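You operate a simulated robot arm through the tools that you are given. There is no shell and no other tool. Be economical: measure what you need, move in short steps, check, and stop when the job is done.

You run a simulated robot arm. Do the job below in one go: nothing can be reset, and whatever is moved stays where it is left.

JOB
Close the grey table drawer.
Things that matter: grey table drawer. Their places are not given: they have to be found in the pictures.

The check looks at the end state, three seconds after you hand in, the way a careful person would. Anything else that was tipped, shoved, dropped, spilled or broken makes it a failure.

ROBOT AND FRAMES
A 7-joint arm with a two-finger parallel gripper, fixed in place. Base frame: the origin is at the foot of the arm, x ahead of it, y to its left, z up. Units: mm, degrees, N and s.
Its first joint turns from -66.0 to 66.0 degrees. Payload 1.57 kg.
The TCP is the grasp point between the finger pads, 30 mm short of the fingertips. In the tool frame z runs along the fingers and y along their closing line. The gripper opens to 110 mm. The fingers are 24 mm wide and 12 mm thick; the gripper's body (48 by 112 mm) begins 78 mm behind the TCP.
Orientation is told as [roll, pitch, yaw] about the base's x, y, z axes, in that order, counted from this pose: with the fingers straight down and closing along the base's y, the tool's x points along the base's -x, its y along +y and its z along -z.

CONTROLS
- The arm moves only by the tool servo_tool. Its argument "rows" is a list of rows, each a list of 6 numbers: the shift along the tool's x, y, z in mm, then the turn, a rotation vector about the tool's x, y, z in degrees. In form: [[tx, ty, tz, ax, ay, az], ...]. A call has 1 to 8 rows; each row shifts and turns the commanded pose from where the row before left it, along the tool's axes as they then stand. "grip" is the closure, from 0 (fully open) to 1 (shut), set as the call begins (left out, the last holds). Rows are played at 5 a second. More than 50 mm and 8.6 degrees between two rows, or a gripper value outside its range, and nothing of the call is played. Where a pose cannot be reached the arm comes as near as it can. A force on the tool above 40 N (or 10 N above the force at the start of the call, whichever is more), or a blocked arm, ends the call early, and 0.2 s more pass. The fingers move at their own pace (about 108 mm/s each) and stop on an object; they squeeze with about 42 N. The grip force told is the motor's: it shows also when the fingers shut on nothing. Time passes only in rows, and 0.2 s behind the last, so rows that do not move let the fingers close. It gives the time, the measured TCP pose, the force on the tool (base axes), the opening and the grip force at its end, in the units of the frame above (readings bear some noise).
- Cameras (640 x 400 px; columns grow to the right, rows downward): "scene" is fixed at [153.5, -390.1, 1391.7]; the picture's right is [0.86, -0.51, 0.00], its down [-0.35, -0.59, -0.73] and it looks along [0.37, 0.62, -0.69] (base axes); focal length 349 px, centre (320, 200). "wrist" rides on the gripper at [-36, 0, -80] in the tool frame; the picture's right is [0.00, -1.00, 0.00], its down [0.97, 0.00, -0.24] and it looks along [0.24, 0.00, 0.97] (tool axes); focal length 218 px, centre (320, 200).
- grab_frame(camera): a new picture of that camera. The clock stands still meanwhile.
- measure_at(camera, pixels): there is no depth. For up to 12 entries [column, row, z] of the newest picture of that camera ("zoom" is the newest enlarged one), the place [x, y] in the base frame at which the ray of that pixel passes the height z, good to about 2 mm. The clock stands still meanwhile.
- inspect(camera, box): a new picture of the part [left, top, right, bottom] of that camera's present view, enlarged. The clock stands still meanwhile.
- hand_in(): hands the job in; it is judged then, once.

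Go step by step. Measure first, check grasps and placings, and put right what went wrong. The budget is 60 turns and 30 pictures, counting those below and the enlarged ones. Unless the task says otherwise, let go and move clear before handing in, and close with one line.

The tools are called after "Call:" by a JSON object that holds its "name" and its "arguments". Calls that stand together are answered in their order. servo_tool: Moves the arm, as the interface text tells. Its arguments: {"type":"object","properties":{"rows":{"type":"array"},"grip":{"type":"number"}},"required":["rows"]} The other tools are called the same way: grab_frame (camera) takes a picture; measure_at (camera, pixels) gives the place at which the rays of pixels pass given heights; inspect (camera, box) takes an enlarged picture of a part of a camera's view; hand_in () hands the job in.

At the start:

```text
t: 0.0
tool_pos: [302.5, 326.1, 935.7]
tool_rot: [0.1, 0.1, 0.1]
force: [0.6, 0.5, -0.8]
grip_width: 110.1
finger_force: 0.1
```

scene: 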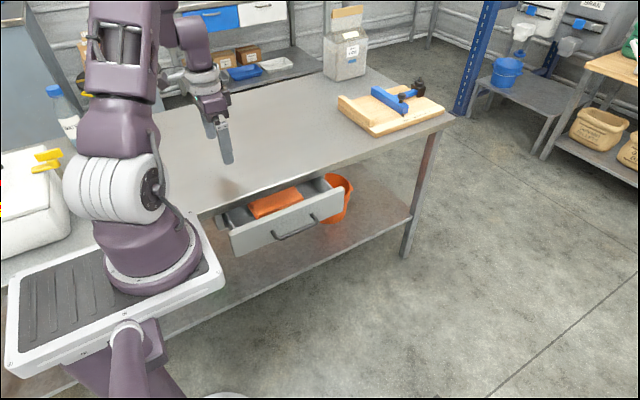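
wrist: 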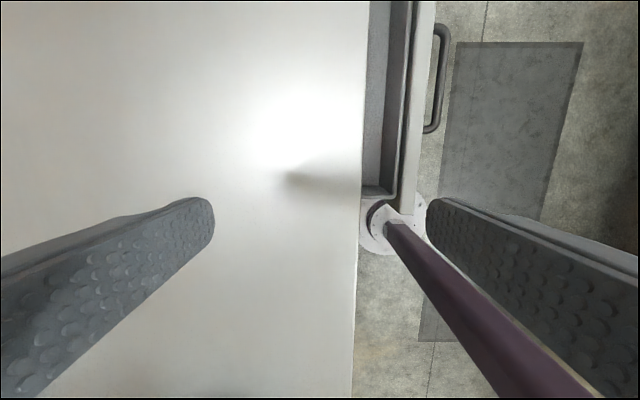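

The grey drawer sticks out towards -y from the table's edge (scene around (280,215)), with its handle at about (295,228). I'll take an enlarged look at it.

Call:
{"name": "inspect", "arguments": {"camera": "scene", "box": [190, 150, 370, 262]}}

Call:
{"name": "measure_at", "arguments": {"camera": "scene", "pixels": [[231, 234, 640], [341, 190, 640], [231, 234, 600], [341, 190, 600], [200, 212, 650], [320, 173, 650], [295, 228, 560], [236, 255, 540]]}}

Call:
{"name": "measure_at", "arguments": {"camera": "wrist", "pixels": [[362, 100, 650], [357, 300, 650], [405, 210, 640], [428, 20, 640], [405, 210, 600], [428, 20, 600], [445, 80, 590], [445, 80, 560]]}}

```text
3.56 times, centred on (280, 206) of scene
```

zoom: 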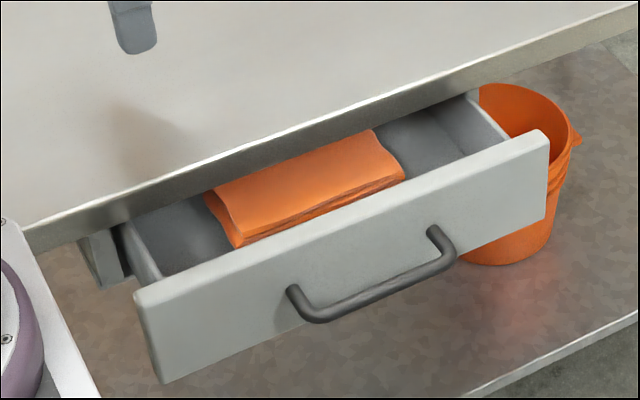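

```text
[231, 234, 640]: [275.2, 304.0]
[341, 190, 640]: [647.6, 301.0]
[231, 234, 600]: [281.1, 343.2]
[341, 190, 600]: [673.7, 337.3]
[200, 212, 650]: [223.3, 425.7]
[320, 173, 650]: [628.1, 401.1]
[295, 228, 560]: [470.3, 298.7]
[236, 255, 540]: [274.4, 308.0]
```

```text
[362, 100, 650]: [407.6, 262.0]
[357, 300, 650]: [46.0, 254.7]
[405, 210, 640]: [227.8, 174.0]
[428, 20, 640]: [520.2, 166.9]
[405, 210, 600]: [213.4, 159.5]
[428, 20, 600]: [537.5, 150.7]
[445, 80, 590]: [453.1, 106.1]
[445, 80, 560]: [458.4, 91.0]
```

The two cameras disagree about z=650: the drawer's left front top corner (wrist (408,212), scene (228,232)) triangulates to about (252, 211, 742), and the table edge to about z 770. I'll move the tool at this height to above the front of the drawer and measure from a second wrist viewpoint.

Call:
{"name": "servo_tool", "arguments": {"rows": [[-30, -38, 0, 0, 0, 0], [-30, -38, 0, 0, 0, 0], [-30, -38, 0, 0, 0, 0], [-30, -38, 0, 0, 0, 0], [-15, -30, 0, 0, 0, 0]], "grip": 1}}

Call:
{"name": "grab_frame", "arguments": {"camera": "wrist"}}

Call:
{"name": "grab_frame", "arguments": {"camera": "scene"}}

```text
t: 1.2
tool_pos: [436.9, 142.4, 934.6]
tool_rot: [-0.1, 0.1, 0.0]
force: [0.5, 0.6, -0.4]
grip_width: 0.0
finger_force: 21.5
```

```text
26 pictures are left
```

wrist: 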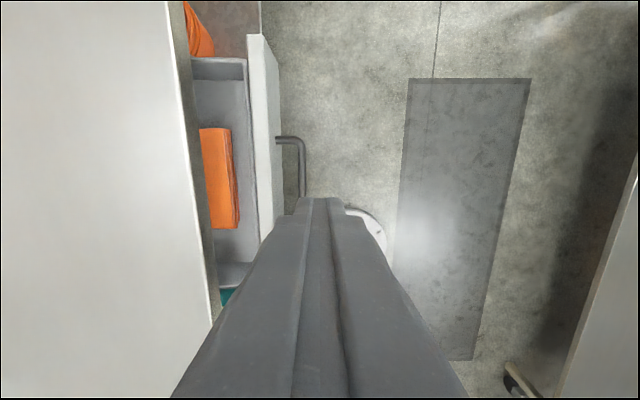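

```text
25 pictures are left
```

scene: 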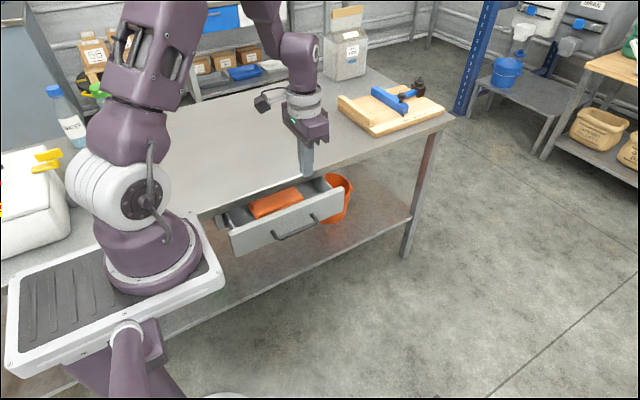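

The fingertip lies where expected in the scene (306,176), so both cameras agree with the tool pose. The two wrist views put the table top at z≈763, y edge ≈282. I'll enlarge the drawer front to place it more exactly.

Call:
{"name": "inspect", "arguments": {"camera": "wrist", "box": [160, 10, 352, 130]}}

Call:
{"name": "inspect", "arguments": {"camera": "wrist", "box": [160, 120, 352, 240]}}

Call:
{"name": "measure_at", "arguments": {"camera": "scene", "pixels": [[231, 234, 740], [342, 188, 740], [236, 255, 690], [343, 213, 680], [236, 255, 660], [343, 213, 660], [320, 173, 763], [205, 212, 763]]}}

Call:
{"name": "measure_at", "arguments": {"camera": "wrist", "pixels": [[262, 35, 740], [248, 35, 740], [260, 238, 740], [281, 70, 680], [281, 70, 660], [303, 150, 710], [303, 150, 690], [190, 100, 763], [212, 320, 763]]}}

```text
3.33 times, centred on (256, 70) of wrist
```

zoom: 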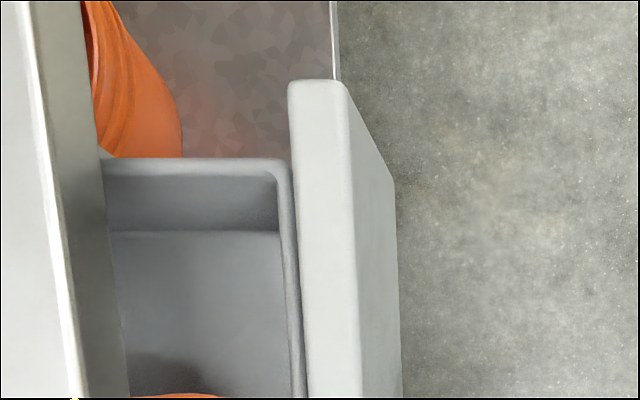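

```text
3.33 times, centred on (256, 180) of wrist
```

zoom: 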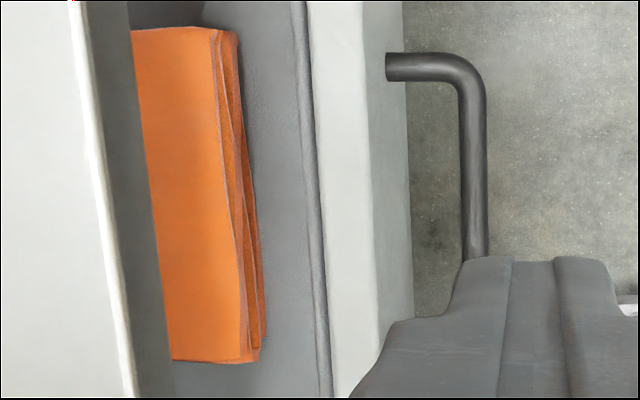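

```text
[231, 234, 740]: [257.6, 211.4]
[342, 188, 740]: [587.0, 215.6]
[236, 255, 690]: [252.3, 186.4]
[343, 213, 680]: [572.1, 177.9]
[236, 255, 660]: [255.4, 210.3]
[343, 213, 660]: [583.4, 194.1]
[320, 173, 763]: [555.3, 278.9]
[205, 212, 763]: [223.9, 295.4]
```

```text
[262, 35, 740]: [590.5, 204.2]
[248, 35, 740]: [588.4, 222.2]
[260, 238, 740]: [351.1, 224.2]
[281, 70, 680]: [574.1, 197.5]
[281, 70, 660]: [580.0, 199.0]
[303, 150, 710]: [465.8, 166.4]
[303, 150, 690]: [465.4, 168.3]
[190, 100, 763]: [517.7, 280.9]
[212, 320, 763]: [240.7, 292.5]
```

Drawer front: outer face at y≈202, x 255–588 (centre ≈ 421), top z≈740; the handle bar is at y≈167, z≈705. I'll stay in front of the handle (y≈108) with the fingers shut and descend to TCP z≈715, so the gripper body stays above the table top.

Call:
{"name": "servo_tool", "arguments": {"rows": [[16, -34, 0, 0, 0, 0], [0, 0, 45, 0, 0, 0], [0, 0, 45, 0, 0, 0], [0, 0, 45, 0, 0, 0], [0, 0, 45, 0, 0, 0], [0, 0, 38, 0, 0, 0], [0, 0, 0, 0, 0, 0]], "grip": 1}}

Call:
{"name": "grab_frame", "arguments": {"camera": "scene"}}

Call:
{"name": "grab_frame", "arguments": {"camera": "wrist"}}

```text
t: 2.8
tool_pos: [416.9, 111.3, 718.6]
tool_rot: [0.1, 0.0, 0.1]
force: [-0.4, 0.2, -0.4]
grip_width: 0.2
finger_force: 21.3
```

```text
22 pictures are left
```

scene: 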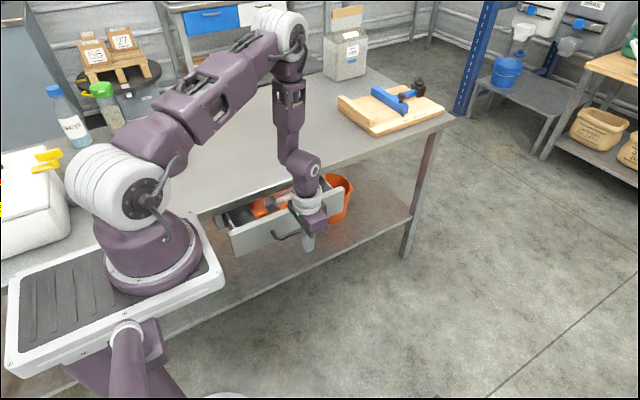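

```text
21 pictures are left
```

wrist: 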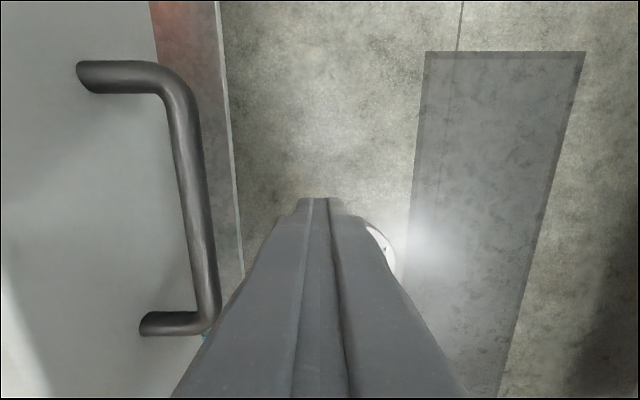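

The tool is in front of the handle; in the wrist view the bar runs from (175,80) to (208,320). I'll measure its height relative to the tips by taking the bar's places.

Call:
{"name": "measure_at", "arguments": {"camera": "wrist", "pixels": [[195, 200, 710], [195, 200, 700], [195, 200, 690], [175, 80, 700], [208, 322, 700], [85, 75, 700], [143, 323, 700]]}}

Call:
{"name": "measure_at", "arguments": {"camera": "scene", "pixels": [[280, 238, 710], [280, 238, 700], [280, 238, 690]]}}

```text
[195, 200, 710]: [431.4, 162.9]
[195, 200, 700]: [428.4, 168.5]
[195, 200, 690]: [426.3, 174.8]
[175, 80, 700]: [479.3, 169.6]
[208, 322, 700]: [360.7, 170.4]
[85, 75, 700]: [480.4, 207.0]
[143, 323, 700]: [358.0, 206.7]
```

```text
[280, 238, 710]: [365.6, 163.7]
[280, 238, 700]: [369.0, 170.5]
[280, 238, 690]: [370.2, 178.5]
```

The bar is at z≈703, y≈168, x 360–480, and the tip at 689 will catch it in the middle. I'll push along +y in small steps.

Call:
{"name": "servo_tool", "arguments": {"rows": [[-3, 15, 0, 0, 0, 0], [0, 15, 0, 0, 0, 0], [0, 10, 0, 0, 0, 0], [0, 8, 0, 0, 0, 0], [0, 8, 0, 0, 0, 0], [0, 8, 0, 0, 0, 0], [0, 8, 0, 0, 0, 0]], "grip": 1}}

Call:
{"name": "grab_frame", "arguments": {"camera": "scene"}}

```text
t: 4.4
tool_pos: [424.1, 181.8, 717.9]
tool_rot: [0.0, 0.0, -0.1]
force: [-0.2, -0.5, -0.2]
grip_width: 0.0
finger_force: 21.1
```

```text
20 pictures are left
```

scene: 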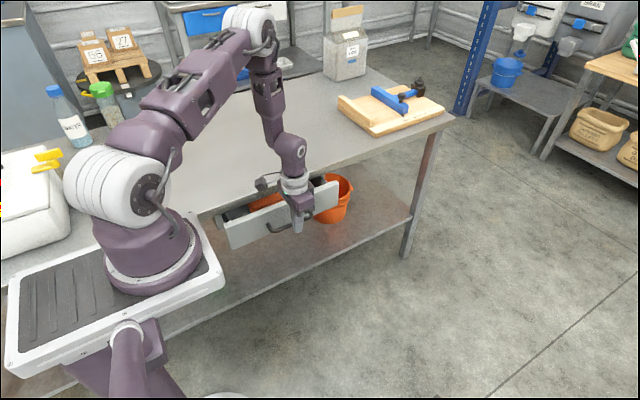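

The drawer is sliding in with little force and stays straight. I'll continue pushing.

Call:
{"name": "servo_tool", "arguments": {"rows": [[0, 7, 0, 0, 0, 0], [0, 7, 0, 0, 0, 0], [0, 7, 0, 0, 0, 0], [0, 7, 0, 0, 0, 0], [0, 6, 0, 0, 0, 0], [0, 0, 0, 0, 0, 0]], "grip": 1}}

Call:
{"name": "inspect", "arguments": {"camera": "scene", "box": [190, 150, 370, 262]}}

```text
t: 5.8
tool_pos: [425.1, 216.8, 718.3]
tool_rot: [0.0, 0.1, 0.0]
force: [-0.5, -0.8, -0.4]
grip_width: 0.1
finger_force: 21.2
```

```text
3.56 times, centred on (280, 206) of scene
```

zoom: 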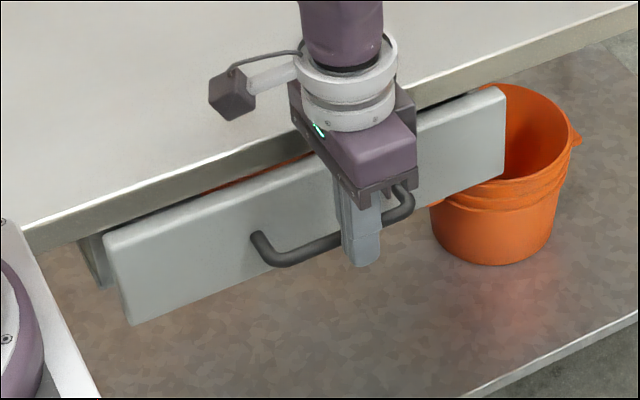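

The face is now at about y 268 and still proud of the table edge. The bucket stands on the low shelf behind, well below the drawer. I'll continue slowly until the drawer meets its stop.

Call:
{"name": "servo_tool", "arguments": {"rows": [[0, 4, 0, 0, 0, 0], [0, 4, 0, 0, 0, 0], [0, 4, 0, 0, 0, 0], [0, 3, 0, 0, 0, 0], [0, 3, 0, 0, 0, 0], [0, 0, 0, 0, 0, 0]], "grip": 1}}

Call:
{"name": "inspect", "arguments": {"camera": "scene", "box": [190, 150, 370, 262]}}

```text
t: 7.2
tool_pos: [423.9, 233.3, 716.2]
tool_rot: [-0.1, -0.1, 0.0]
force: [-0.1, -0.3, -0.3]
grip_width: 0.0
finger_force: 21.3
```

```text
3.56 times, centred on (280, 206) of scene
```

zoom: 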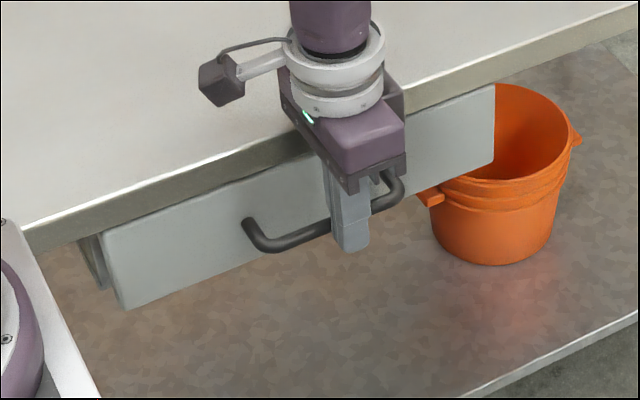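

Still no stop felt (TCP y 233), and the housing's rail at zoom (95,265) still shows a gap. I'll push further in small steps.

Call:
{"name": "servo_tool", "arguments": {"rows": [[0, 3, 0, 0, 0, 0], [0, 3, 0, 0, 0, 0], [0, 3, 0, 0, 0, 0], [0, 3, 0, 0, 0, 0], [0, 3, 0, 0, 0, 0], [0, 0, 0, 0, 0, 0]], "grip": 1}}

Call:
{"name": "inspect", "arguments": {"camera": "scene", "box": [190, 150, 370, 262]}}

```text
t: 8.6
tool_pos: [424.5, 248.6, 718.4]
tool_rot: [-0.1, 0.0, -0.1]
force: [1.7, -9.3, 6.8]
grip_width: 0.1
finger_force: 21.3
```

```text
3.56 times, centred on (280, 206) of scene
```

zoom: 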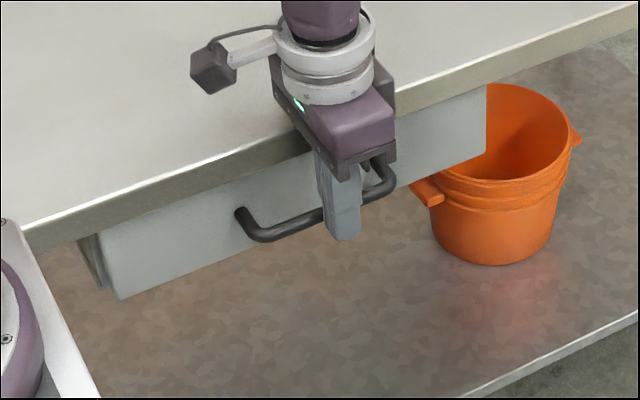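

The reaction has risen to 9 N in -y, so the stop may be reached. I'll push a few mm more to confirm.

Call:
{"name": "servo_tool", "arguments": {"rows": [[0, 2, 0, 0, 0, 0], [0, 2, 0, 0, 0, 0], [0, 0, 0, 0, 0, 0]], "grip": 1}}

Call:
{"name": "inspect", "arguments": {"camera": "scene", "box": [200, 190, 280, 240]}}

```text
t: 9.2
tool_pos: [424.3, 248.5, 717.4]
tool_rot: [-0.4, 0.1, -0.2]
force: [0.1, -5.8, 2.3]
grip_width: 0.0
finger_force: 21.7
stopped in row 3: the force on the tool passed its limit (the readings are from after the stop); the commanded pose is now the measured one
```

```text
8.00 times, centred on (240, 215) of scene
```

zoom: 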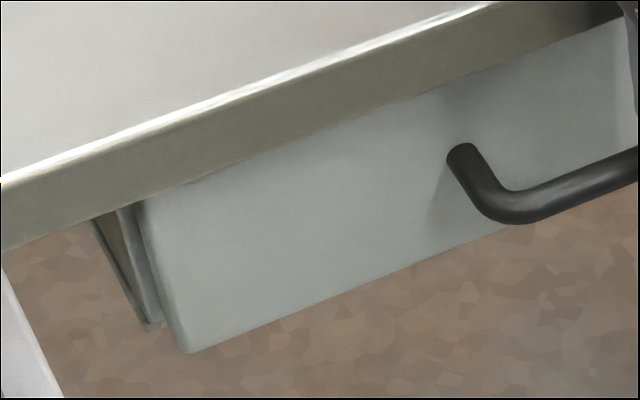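

The drawer did not move further and the force limit tripped; the front panel sits against its housing (zoom (155,320)). I'll back off along -y, rise, and check.

Call:
{"name": "servo_tool", "arguments": {"rows": [[0, -15, 0, 0, 0, 0], [0, -35, 0, 0, 0, 0], [0, -45, 0, 0, 0, 0], [0, -30, 0, 0, 0, 0], [0, 0, -45, 0, 0, 0], [0, 0, -45, 0, 0, 0], [0, 0, -45, 0, 0, 0], [0, 0, -45, 0, 0, 0]]}}

Call:
{"name": "grab_frame", "arguments": {"camera": "scene"}}

Call:
{"name": "inspect", "arguments": {"camera": "scene", "box": [190, 150, 370, 262]}}

Call:
{"name": "grab_frame", "arguments": {"camera": "wrist"}}

```text
t: 11.0
tool_pos: [421.3, 127.3, 899.3]
tool_rot: [-0.5, 0.2, -0.3]
force: [-0.5, 0.1, -0.8]
grip_width: 0.0
finger_force: 21.3
```

```text
15 pictures are left
```

scene: 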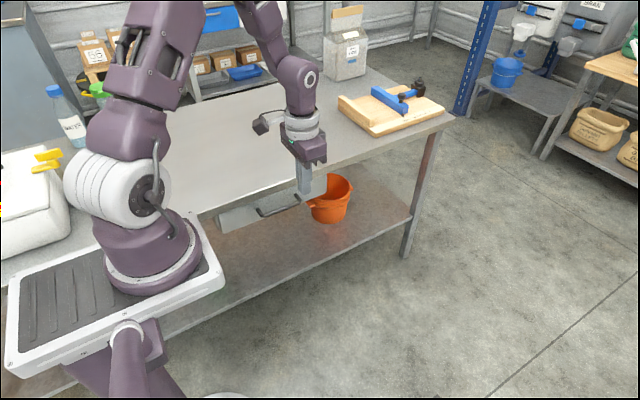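

```text
3.56 times, centred on (280, 206) of scene
```

zoom: 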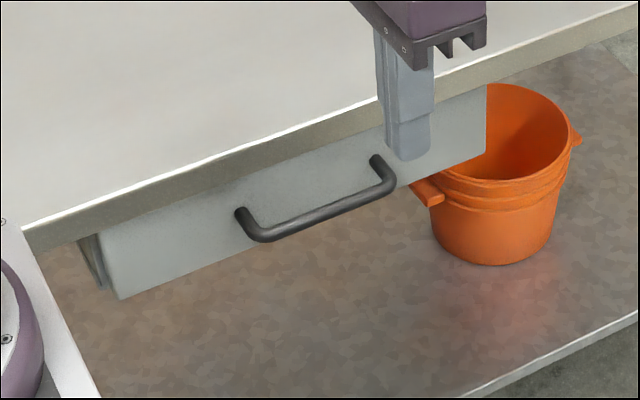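

```text
13 pictures are left
```

wrist: 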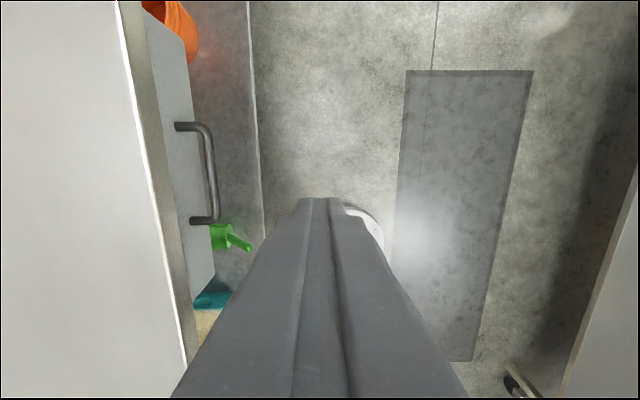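

The drawer has stayed in, nothing else has moved. One close look at the seam on the left side, to be sure the panel meets the housing.

Call:
{"name": "inspect", "arguments": {"camera": "scene", "box": [205, 205, 237, 225]}}

Call:
{"name": "inspect", "arguments": {"camera": "wrist", "box": [120, 0, 216, 60]}}

```text
16.00 times, centred on (221, 215) of scene
```

zoom: 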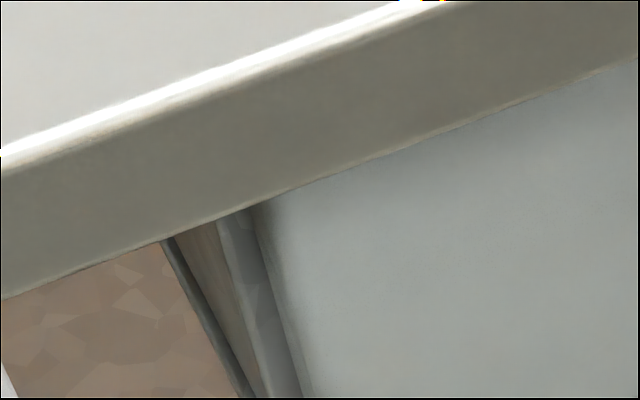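

```text
6.67 times, centred on (168, 30) of wrist
```

zoom: 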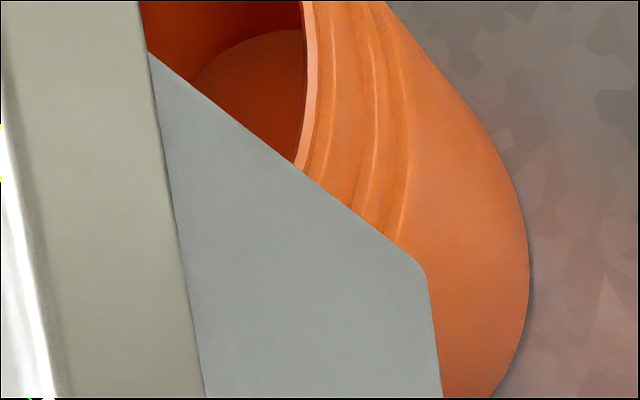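

The front panel rests over the housing's cheek with only its own thickness ahead (zoom (250,300)), the push ended on a hard stop, and the tool is clear. I'm handing in.

Call:
{"name": "hand_in", "arguments": {}}

```text
The job is handed in.
```

The grey table drawer is pushed shut against its stop. The arm is clear of it, and I saw nothing else disturbed in the final pictures.
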